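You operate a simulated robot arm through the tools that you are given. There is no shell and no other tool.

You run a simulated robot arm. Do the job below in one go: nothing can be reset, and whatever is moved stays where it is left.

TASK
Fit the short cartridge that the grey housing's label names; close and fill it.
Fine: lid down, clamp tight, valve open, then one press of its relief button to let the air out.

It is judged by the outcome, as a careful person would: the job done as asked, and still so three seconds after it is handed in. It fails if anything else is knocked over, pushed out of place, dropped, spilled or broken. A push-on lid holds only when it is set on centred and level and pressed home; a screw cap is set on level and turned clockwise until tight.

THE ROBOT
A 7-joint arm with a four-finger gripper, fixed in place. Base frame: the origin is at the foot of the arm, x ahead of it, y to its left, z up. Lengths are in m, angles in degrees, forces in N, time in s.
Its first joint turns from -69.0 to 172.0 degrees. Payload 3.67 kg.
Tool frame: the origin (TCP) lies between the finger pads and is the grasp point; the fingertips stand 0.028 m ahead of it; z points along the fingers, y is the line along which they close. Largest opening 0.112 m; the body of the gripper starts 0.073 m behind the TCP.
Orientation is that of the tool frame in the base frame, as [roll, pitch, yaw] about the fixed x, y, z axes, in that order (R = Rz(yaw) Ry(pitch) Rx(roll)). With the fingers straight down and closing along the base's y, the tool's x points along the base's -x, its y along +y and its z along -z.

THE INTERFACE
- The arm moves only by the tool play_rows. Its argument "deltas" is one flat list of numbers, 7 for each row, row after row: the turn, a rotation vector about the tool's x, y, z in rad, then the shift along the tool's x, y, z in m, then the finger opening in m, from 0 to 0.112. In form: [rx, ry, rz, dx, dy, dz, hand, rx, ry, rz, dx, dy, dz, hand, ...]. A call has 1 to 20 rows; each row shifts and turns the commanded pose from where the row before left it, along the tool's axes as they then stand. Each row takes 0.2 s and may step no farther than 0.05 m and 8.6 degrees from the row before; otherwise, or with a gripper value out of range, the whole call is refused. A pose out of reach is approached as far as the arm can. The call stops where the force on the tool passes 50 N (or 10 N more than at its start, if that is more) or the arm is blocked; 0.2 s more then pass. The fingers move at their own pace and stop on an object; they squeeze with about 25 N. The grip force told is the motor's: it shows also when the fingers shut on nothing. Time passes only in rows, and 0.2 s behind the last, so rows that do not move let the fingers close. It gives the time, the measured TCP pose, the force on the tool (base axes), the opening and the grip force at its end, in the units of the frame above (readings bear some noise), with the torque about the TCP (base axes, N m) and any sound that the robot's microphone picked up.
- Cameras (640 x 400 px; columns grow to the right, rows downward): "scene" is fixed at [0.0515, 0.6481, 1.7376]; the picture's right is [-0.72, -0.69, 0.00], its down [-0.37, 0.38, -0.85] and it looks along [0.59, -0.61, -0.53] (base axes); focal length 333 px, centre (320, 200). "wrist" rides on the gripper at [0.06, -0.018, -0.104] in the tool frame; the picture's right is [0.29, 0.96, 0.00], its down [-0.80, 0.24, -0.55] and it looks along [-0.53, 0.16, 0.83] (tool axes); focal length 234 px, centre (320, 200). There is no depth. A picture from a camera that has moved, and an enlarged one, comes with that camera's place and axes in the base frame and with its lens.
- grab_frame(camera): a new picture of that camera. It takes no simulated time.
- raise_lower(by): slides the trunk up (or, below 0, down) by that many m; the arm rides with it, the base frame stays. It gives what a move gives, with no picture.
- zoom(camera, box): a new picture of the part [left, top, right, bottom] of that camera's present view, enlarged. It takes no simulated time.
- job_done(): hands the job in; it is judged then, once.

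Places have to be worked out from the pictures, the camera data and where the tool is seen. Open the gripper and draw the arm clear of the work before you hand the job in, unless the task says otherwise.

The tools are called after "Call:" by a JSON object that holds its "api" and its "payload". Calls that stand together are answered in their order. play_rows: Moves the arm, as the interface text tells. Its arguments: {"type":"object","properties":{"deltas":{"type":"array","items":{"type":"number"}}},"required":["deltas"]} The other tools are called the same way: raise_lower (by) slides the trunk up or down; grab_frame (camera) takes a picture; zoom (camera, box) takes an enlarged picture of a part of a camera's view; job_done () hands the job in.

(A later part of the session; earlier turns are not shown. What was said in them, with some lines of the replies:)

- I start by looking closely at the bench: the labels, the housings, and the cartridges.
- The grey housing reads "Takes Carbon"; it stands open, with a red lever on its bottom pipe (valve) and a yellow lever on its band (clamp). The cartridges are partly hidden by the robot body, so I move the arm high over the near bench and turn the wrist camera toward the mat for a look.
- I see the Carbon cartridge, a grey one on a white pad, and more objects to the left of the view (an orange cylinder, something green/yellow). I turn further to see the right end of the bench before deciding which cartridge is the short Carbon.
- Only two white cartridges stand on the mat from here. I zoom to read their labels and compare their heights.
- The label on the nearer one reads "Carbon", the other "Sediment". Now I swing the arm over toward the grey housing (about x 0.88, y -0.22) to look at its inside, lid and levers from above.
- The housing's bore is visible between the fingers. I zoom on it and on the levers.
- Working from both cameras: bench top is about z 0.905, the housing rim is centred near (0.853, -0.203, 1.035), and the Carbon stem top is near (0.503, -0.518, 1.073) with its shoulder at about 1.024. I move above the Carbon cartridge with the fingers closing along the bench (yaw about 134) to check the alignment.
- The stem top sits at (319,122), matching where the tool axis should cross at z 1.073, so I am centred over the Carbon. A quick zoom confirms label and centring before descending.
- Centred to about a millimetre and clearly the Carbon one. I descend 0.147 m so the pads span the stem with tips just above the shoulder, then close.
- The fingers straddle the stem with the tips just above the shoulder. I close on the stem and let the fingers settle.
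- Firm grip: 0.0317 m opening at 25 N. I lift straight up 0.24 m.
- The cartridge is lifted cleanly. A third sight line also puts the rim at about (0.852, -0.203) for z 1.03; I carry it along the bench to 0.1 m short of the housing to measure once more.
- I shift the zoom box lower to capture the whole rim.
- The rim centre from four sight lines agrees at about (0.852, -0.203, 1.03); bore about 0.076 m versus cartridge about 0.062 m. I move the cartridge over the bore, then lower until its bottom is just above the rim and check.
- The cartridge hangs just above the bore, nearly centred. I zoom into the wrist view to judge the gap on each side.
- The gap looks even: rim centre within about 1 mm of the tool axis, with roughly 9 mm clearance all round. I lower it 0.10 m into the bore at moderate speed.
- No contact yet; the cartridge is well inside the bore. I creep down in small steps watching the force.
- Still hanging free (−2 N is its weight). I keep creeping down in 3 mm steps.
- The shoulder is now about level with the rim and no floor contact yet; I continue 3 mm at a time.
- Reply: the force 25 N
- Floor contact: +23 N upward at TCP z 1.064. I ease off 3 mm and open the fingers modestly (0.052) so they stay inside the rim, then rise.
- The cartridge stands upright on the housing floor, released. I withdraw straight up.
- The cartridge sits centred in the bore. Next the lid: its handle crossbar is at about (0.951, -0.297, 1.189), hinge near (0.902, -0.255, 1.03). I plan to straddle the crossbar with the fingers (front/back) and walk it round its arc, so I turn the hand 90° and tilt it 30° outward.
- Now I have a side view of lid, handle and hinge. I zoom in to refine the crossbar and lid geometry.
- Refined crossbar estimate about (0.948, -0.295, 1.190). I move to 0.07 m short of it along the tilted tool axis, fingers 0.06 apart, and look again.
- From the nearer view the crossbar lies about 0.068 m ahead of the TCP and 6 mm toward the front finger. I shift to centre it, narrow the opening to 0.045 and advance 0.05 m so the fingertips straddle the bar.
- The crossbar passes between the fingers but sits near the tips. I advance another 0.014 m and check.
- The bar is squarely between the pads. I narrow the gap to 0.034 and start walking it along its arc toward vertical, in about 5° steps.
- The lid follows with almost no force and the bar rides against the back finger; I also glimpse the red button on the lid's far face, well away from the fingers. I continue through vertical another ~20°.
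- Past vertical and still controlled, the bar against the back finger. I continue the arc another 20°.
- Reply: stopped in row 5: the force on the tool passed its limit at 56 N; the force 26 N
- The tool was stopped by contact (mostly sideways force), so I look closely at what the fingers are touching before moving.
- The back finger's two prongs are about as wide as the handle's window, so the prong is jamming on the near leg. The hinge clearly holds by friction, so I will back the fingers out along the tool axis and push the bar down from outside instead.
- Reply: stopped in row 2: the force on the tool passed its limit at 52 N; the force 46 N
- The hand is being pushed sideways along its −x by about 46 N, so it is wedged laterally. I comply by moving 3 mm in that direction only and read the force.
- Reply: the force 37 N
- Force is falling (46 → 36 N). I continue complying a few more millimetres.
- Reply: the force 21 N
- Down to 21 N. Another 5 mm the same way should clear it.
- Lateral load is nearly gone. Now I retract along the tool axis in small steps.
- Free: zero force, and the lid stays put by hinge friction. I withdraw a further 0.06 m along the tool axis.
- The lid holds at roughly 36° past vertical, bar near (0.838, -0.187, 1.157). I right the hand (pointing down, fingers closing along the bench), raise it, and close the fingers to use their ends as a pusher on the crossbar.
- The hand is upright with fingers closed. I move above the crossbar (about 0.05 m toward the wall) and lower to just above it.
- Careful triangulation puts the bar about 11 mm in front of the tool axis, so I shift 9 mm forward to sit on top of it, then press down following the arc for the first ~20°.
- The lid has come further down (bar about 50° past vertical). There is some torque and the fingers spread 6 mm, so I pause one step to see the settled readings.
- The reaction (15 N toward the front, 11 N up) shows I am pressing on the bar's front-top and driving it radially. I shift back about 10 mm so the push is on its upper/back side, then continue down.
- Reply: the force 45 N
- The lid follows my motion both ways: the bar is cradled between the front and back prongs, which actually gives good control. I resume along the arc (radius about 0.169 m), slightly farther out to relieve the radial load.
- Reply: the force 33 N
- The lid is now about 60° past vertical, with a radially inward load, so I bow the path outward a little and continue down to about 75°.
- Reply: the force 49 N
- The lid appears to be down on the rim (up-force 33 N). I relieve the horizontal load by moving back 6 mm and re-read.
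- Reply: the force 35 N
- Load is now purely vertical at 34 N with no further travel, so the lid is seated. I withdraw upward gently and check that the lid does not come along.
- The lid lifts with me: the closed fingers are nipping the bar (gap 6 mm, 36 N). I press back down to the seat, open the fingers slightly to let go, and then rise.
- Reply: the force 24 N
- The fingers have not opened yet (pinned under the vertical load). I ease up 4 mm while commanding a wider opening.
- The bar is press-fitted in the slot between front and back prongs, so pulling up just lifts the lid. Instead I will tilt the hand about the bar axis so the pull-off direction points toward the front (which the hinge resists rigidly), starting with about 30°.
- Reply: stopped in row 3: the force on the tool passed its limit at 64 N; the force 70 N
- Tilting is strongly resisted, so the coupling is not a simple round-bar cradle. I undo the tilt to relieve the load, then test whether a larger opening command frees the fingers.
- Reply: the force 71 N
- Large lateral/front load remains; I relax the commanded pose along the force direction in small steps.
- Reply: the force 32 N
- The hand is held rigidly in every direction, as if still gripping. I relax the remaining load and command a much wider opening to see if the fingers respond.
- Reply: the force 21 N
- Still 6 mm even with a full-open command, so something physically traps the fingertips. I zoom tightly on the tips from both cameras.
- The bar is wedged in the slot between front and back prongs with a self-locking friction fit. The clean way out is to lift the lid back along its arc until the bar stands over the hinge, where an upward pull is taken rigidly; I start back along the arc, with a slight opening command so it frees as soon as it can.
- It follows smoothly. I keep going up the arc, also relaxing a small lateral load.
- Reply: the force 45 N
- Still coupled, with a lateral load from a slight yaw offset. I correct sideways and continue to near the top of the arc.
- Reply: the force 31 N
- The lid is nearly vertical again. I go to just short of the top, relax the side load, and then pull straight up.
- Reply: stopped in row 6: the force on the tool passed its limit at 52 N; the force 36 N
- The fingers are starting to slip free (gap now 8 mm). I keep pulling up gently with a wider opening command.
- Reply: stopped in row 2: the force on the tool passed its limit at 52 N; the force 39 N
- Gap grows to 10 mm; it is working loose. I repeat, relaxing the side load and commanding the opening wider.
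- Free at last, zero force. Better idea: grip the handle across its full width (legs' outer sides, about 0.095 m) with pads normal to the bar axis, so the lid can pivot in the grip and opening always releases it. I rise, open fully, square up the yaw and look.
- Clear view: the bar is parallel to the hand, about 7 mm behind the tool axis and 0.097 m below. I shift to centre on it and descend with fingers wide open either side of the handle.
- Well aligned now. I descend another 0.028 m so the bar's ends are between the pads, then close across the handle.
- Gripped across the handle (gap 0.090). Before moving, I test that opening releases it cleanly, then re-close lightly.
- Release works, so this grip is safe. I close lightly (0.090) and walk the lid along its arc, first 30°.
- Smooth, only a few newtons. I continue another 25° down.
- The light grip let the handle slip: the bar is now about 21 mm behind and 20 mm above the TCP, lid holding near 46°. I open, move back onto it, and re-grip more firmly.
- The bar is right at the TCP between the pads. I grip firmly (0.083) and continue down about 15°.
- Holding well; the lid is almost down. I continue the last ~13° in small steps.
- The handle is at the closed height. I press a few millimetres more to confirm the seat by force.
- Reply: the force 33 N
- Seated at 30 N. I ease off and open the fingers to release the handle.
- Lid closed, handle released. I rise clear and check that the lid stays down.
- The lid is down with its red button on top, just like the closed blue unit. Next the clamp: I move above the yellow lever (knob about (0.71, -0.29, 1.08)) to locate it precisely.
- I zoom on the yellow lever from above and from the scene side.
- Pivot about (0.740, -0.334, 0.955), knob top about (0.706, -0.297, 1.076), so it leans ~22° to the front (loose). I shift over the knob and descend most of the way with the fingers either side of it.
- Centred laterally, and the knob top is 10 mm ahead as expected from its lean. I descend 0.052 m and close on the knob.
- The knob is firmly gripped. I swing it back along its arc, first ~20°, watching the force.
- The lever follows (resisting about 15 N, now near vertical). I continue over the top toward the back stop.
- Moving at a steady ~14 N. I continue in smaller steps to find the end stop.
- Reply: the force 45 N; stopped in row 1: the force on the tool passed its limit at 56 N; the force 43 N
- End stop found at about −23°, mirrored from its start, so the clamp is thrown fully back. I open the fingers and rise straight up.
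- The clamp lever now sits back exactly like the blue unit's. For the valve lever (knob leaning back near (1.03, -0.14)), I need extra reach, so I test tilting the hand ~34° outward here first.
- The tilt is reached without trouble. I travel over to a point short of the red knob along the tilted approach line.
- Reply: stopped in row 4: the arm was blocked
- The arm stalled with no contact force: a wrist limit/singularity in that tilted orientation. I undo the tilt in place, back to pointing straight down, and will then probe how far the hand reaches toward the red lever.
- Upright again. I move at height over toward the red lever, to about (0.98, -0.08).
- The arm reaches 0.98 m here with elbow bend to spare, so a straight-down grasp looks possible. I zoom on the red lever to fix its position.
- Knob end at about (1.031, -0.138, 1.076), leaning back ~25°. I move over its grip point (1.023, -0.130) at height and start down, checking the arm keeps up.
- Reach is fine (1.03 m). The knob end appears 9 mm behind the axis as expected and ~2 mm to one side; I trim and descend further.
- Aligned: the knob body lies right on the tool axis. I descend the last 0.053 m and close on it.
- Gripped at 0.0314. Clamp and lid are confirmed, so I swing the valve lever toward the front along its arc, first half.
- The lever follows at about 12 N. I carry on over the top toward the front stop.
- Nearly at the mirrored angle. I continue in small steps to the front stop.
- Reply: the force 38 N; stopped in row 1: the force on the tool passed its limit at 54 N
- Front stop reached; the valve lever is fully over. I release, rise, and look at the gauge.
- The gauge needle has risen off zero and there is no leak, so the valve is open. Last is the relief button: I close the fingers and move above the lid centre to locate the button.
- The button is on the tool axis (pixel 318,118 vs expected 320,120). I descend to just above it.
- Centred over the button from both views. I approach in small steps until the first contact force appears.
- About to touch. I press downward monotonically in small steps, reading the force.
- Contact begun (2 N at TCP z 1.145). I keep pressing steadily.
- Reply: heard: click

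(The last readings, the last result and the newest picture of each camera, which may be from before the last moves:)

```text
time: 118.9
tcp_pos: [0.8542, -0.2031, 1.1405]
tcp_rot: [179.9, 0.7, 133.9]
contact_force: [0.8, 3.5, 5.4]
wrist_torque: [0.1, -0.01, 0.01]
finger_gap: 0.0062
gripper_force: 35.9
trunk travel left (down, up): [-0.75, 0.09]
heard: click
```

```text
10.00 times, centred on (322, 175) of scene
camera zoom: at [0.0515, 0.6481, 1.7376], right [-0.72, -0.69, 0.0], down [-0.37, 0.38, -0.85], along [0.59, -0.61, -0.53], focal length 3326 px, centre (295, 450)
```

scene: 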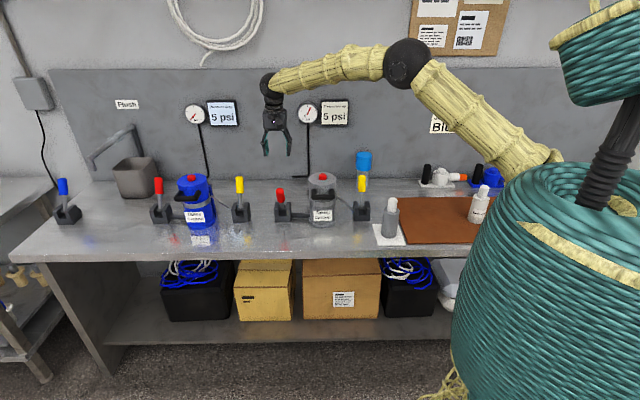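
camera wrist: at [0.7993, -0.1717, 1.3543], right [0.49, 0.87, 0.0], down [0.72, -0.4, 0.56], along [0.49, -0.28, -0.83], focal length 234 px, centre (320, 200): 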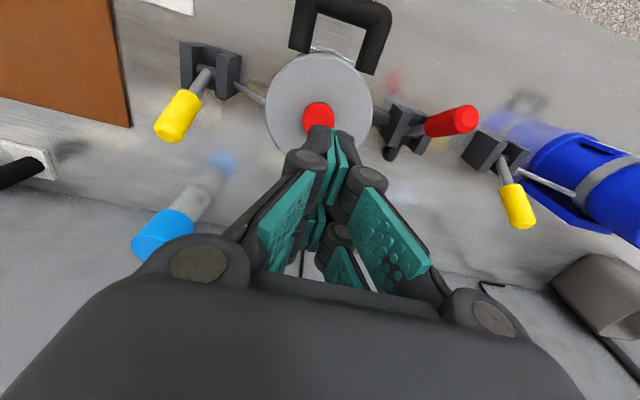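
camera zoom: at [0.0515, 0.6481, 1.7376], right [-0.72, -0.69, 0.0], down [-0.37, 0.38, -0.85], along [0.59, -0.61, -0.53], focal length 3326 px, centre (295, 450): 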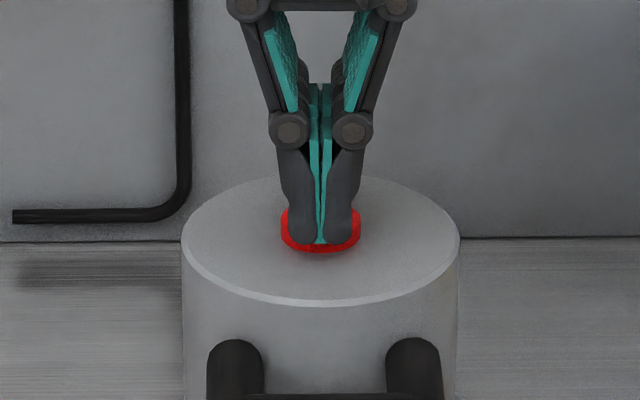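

A click was heard: that is the one press. I release by rising smoothly straight up.

Call:
{"api": "play_rows", "payload": {"deltas": [0, 0, 0, 0, 0, -0.005, 0, 0, 0, 0, 0, 0, -0.015, 0, 0, 0, 0, 0, 0, -0.03, 0, 0, 0, 0, 0, 0, -0.04, 0, 0, 0, 0, 0, 0, -0.04, 0, 0, 0, 0, 0, 0, 0, 0]}}

Call:
{"api": "zoom", "payload": {"camera": "scene", "box": [240, 90, 390, 230]}}

```text
time: 120.3
tcp_pos: [0.8529, -0.2023, 1.2717]
tcp_rot: [180.0, 0.5, 133.9]
contact_force: [1.0, -0.5, -0.2]
wrist_torque: [-0.01, 0.05, 0.01]
finger_gap: 0.0
gripper_force: 35.6
trunk travel left (down, up): [-0.75, 0.09]
```

```text
2.86 times, centred on (315, 160) of scene
camera zoom: at [0.0515, 0.6481, 1.7376], right [-0.72, -0.69, 0.0], down [-0.37, 0.38, -0.85], along [0.59, -0.61, -0.53], focal length 950 px, centre (334, 314)
```

zoom: 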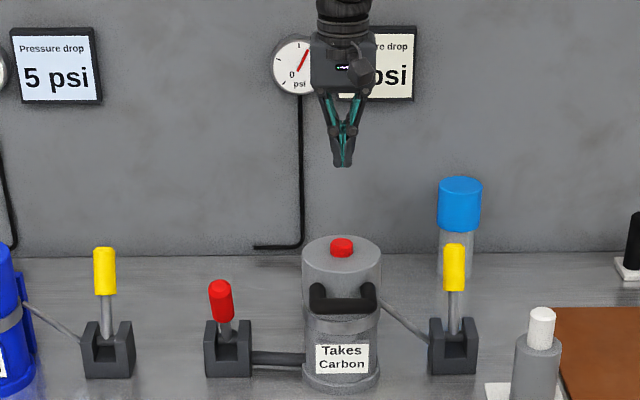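

The button has popped back and the gauge holds pressure. I open the gripper and draw the arm clear, up and toward the robot, then check everything.

Call:
{"api": "play_rows", "payload": {"deltas": [0, 0, 0, 0, 0, -0.03, 0.05, 0, 0, 0, 0.03, 0, -0.02, 0.112, 0, 0, 0, 0.045, 0, 0, 0.112, 0, 0, 0, 0.045, 0, 0, 0.112, 0, 0, 0, 0.045, 0, 0, 0.112, 0, 0, 0, 0.045, 0, 0, 0.112, 0, 0, 0, 0, 0, 0, 0.112]}}

Call:
{"api": "grab_frame", "payload": {"camera": "scene"}}

Call:
{"api": "zoom", "payload": {"camera": "scene", "box": [260, 90, 400, 230]}}

Call:
{"api": "grab_frame", "payload": {"camera": "wrist"}}

```text
time: 121.9
tcp_pos: [0.7094, -0.0503, 1.3177]
tcp_rot: [180.0, 0.4, 133.8]
contact_force: [1.1, -0.3, -0.7]
wrist_torque: [0.03, 0.02, -0.05]
finger_gap: 0.1119
gripper_force: 0.0
trunk travel left (down, up): [-0.75, 0.09]
```

```text
taken
```

scene: 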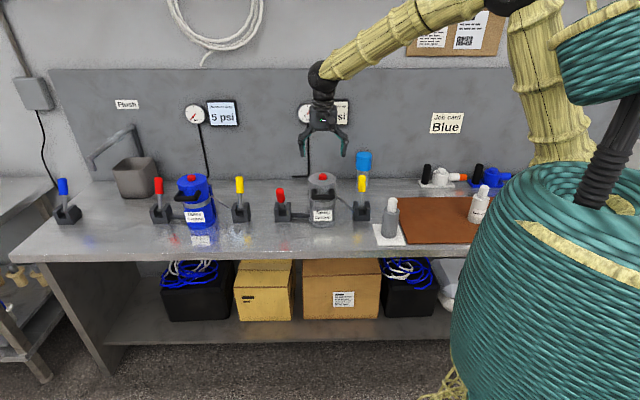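

```text
2.86 times, centred on (330, 160) of scene
camera zoom: at [0.0515, 0.6481, 1.7376], right [-0.72, -0.69, 0.0], down [-0.37, 0.38, -0.85], along [0.59, -0.61, -0.53], focal length 950 px, centre (291, 314)
```

zoom: 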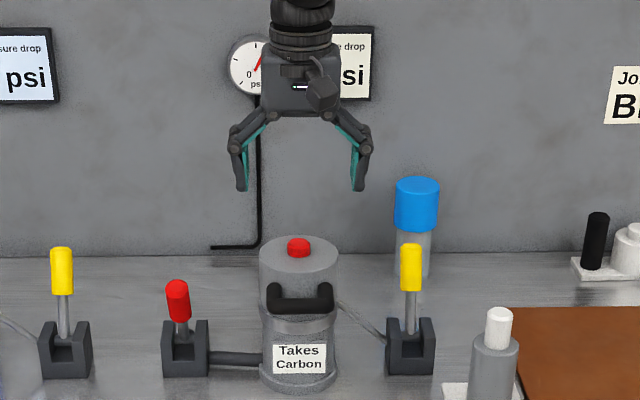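

```text
taken
camera wrist: at [0.6529, -0.0199, 1.4217], right [0.49, 0.87, 0.0], down [0.72, -0.41, 0.56], along [0.49, -0.28, -0.83], focal length 234 px, centre (320, 200)
```

wrist: 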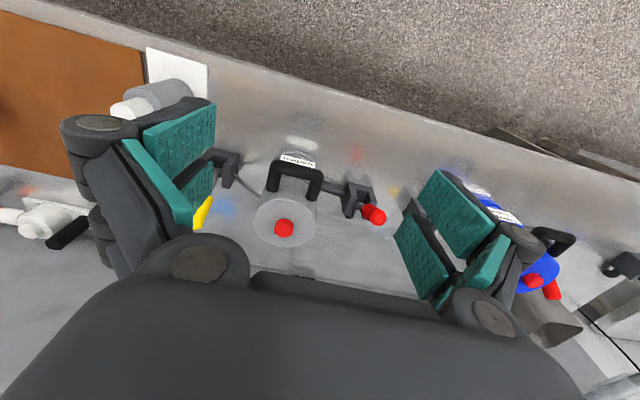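

All looks in place. One last close look at the lid seam and the levers before handing in.

Call:
{"api": "zoom", "payload": {"camera": "scene", "box": [298, 165, 348, 225]}}

Call:
{"api": "zoom", "payload": {"camera": "scene", "box": [370, 150, 520, 250]}}

```text
6.67 times, centred on (323, 195) of scene
camera zoom: at [0.0515, 0.6481, 1.7376], right [-0.72, -0.69, 0.0], down [-0.37, 0.38, -0.85], along [0.59, -0.61, -0.53], focal length 2217 px, centre (300, 233)
```

zoom: 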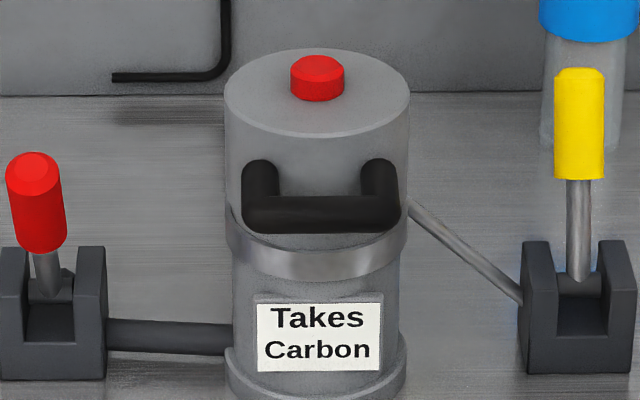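

```text
4.00 times, centred on (445, 200) of scene
camera zoom: at [0.0515, 0.6481, 1.7376], right [-0.72, -0.69, 0.0], down [-0.37, 0.38, -0.85], along [0.59, -0.61, -0.53], focal length 1330 px, centre (-180, 200)
```

zoom: 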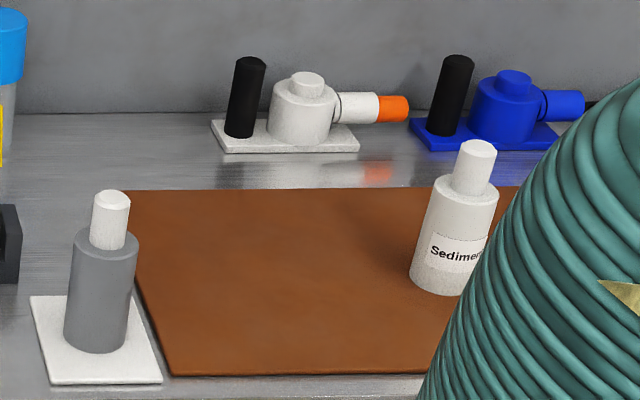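

The Carbon cartridge is in the grey housing. The lid is seated, the clamp is back at its stop, and the valve is open with the gauge off zero. The relief button was pressed once, nothing else has been disturbed, and the arm is clear with the gripper open, so I hand the job in.

Call:
{"api": "job_done", "payload": {}}

```text
The job is handed in.
```

The short Carbon cartridge named on the grey housing's label is fitted, and the housing is closed and filled. The job has been handed in.

- **Cartridge:** set upright on the housing floor, centred in the bore.
- **Lid:** closed and seated; a firm push on the handle gave no further movement. It took two tries. The first time, the closed fingers jammed on the handle, so I lifted the lid back up to free them and closed it again with a different grip.
- **Clamp:** yellow lever swung fully back to its stop, matching the closed blue unit.
- **Valve:** red lever swung fully forward to its stop. The gauge came off zero, and I saw no leak.
- **Relief button:** pressed once after the valve was open. I heard one click and it sprang back up.

At the last look nothing else on the bench had moved. The gripper is open and the arm is clear of the work.
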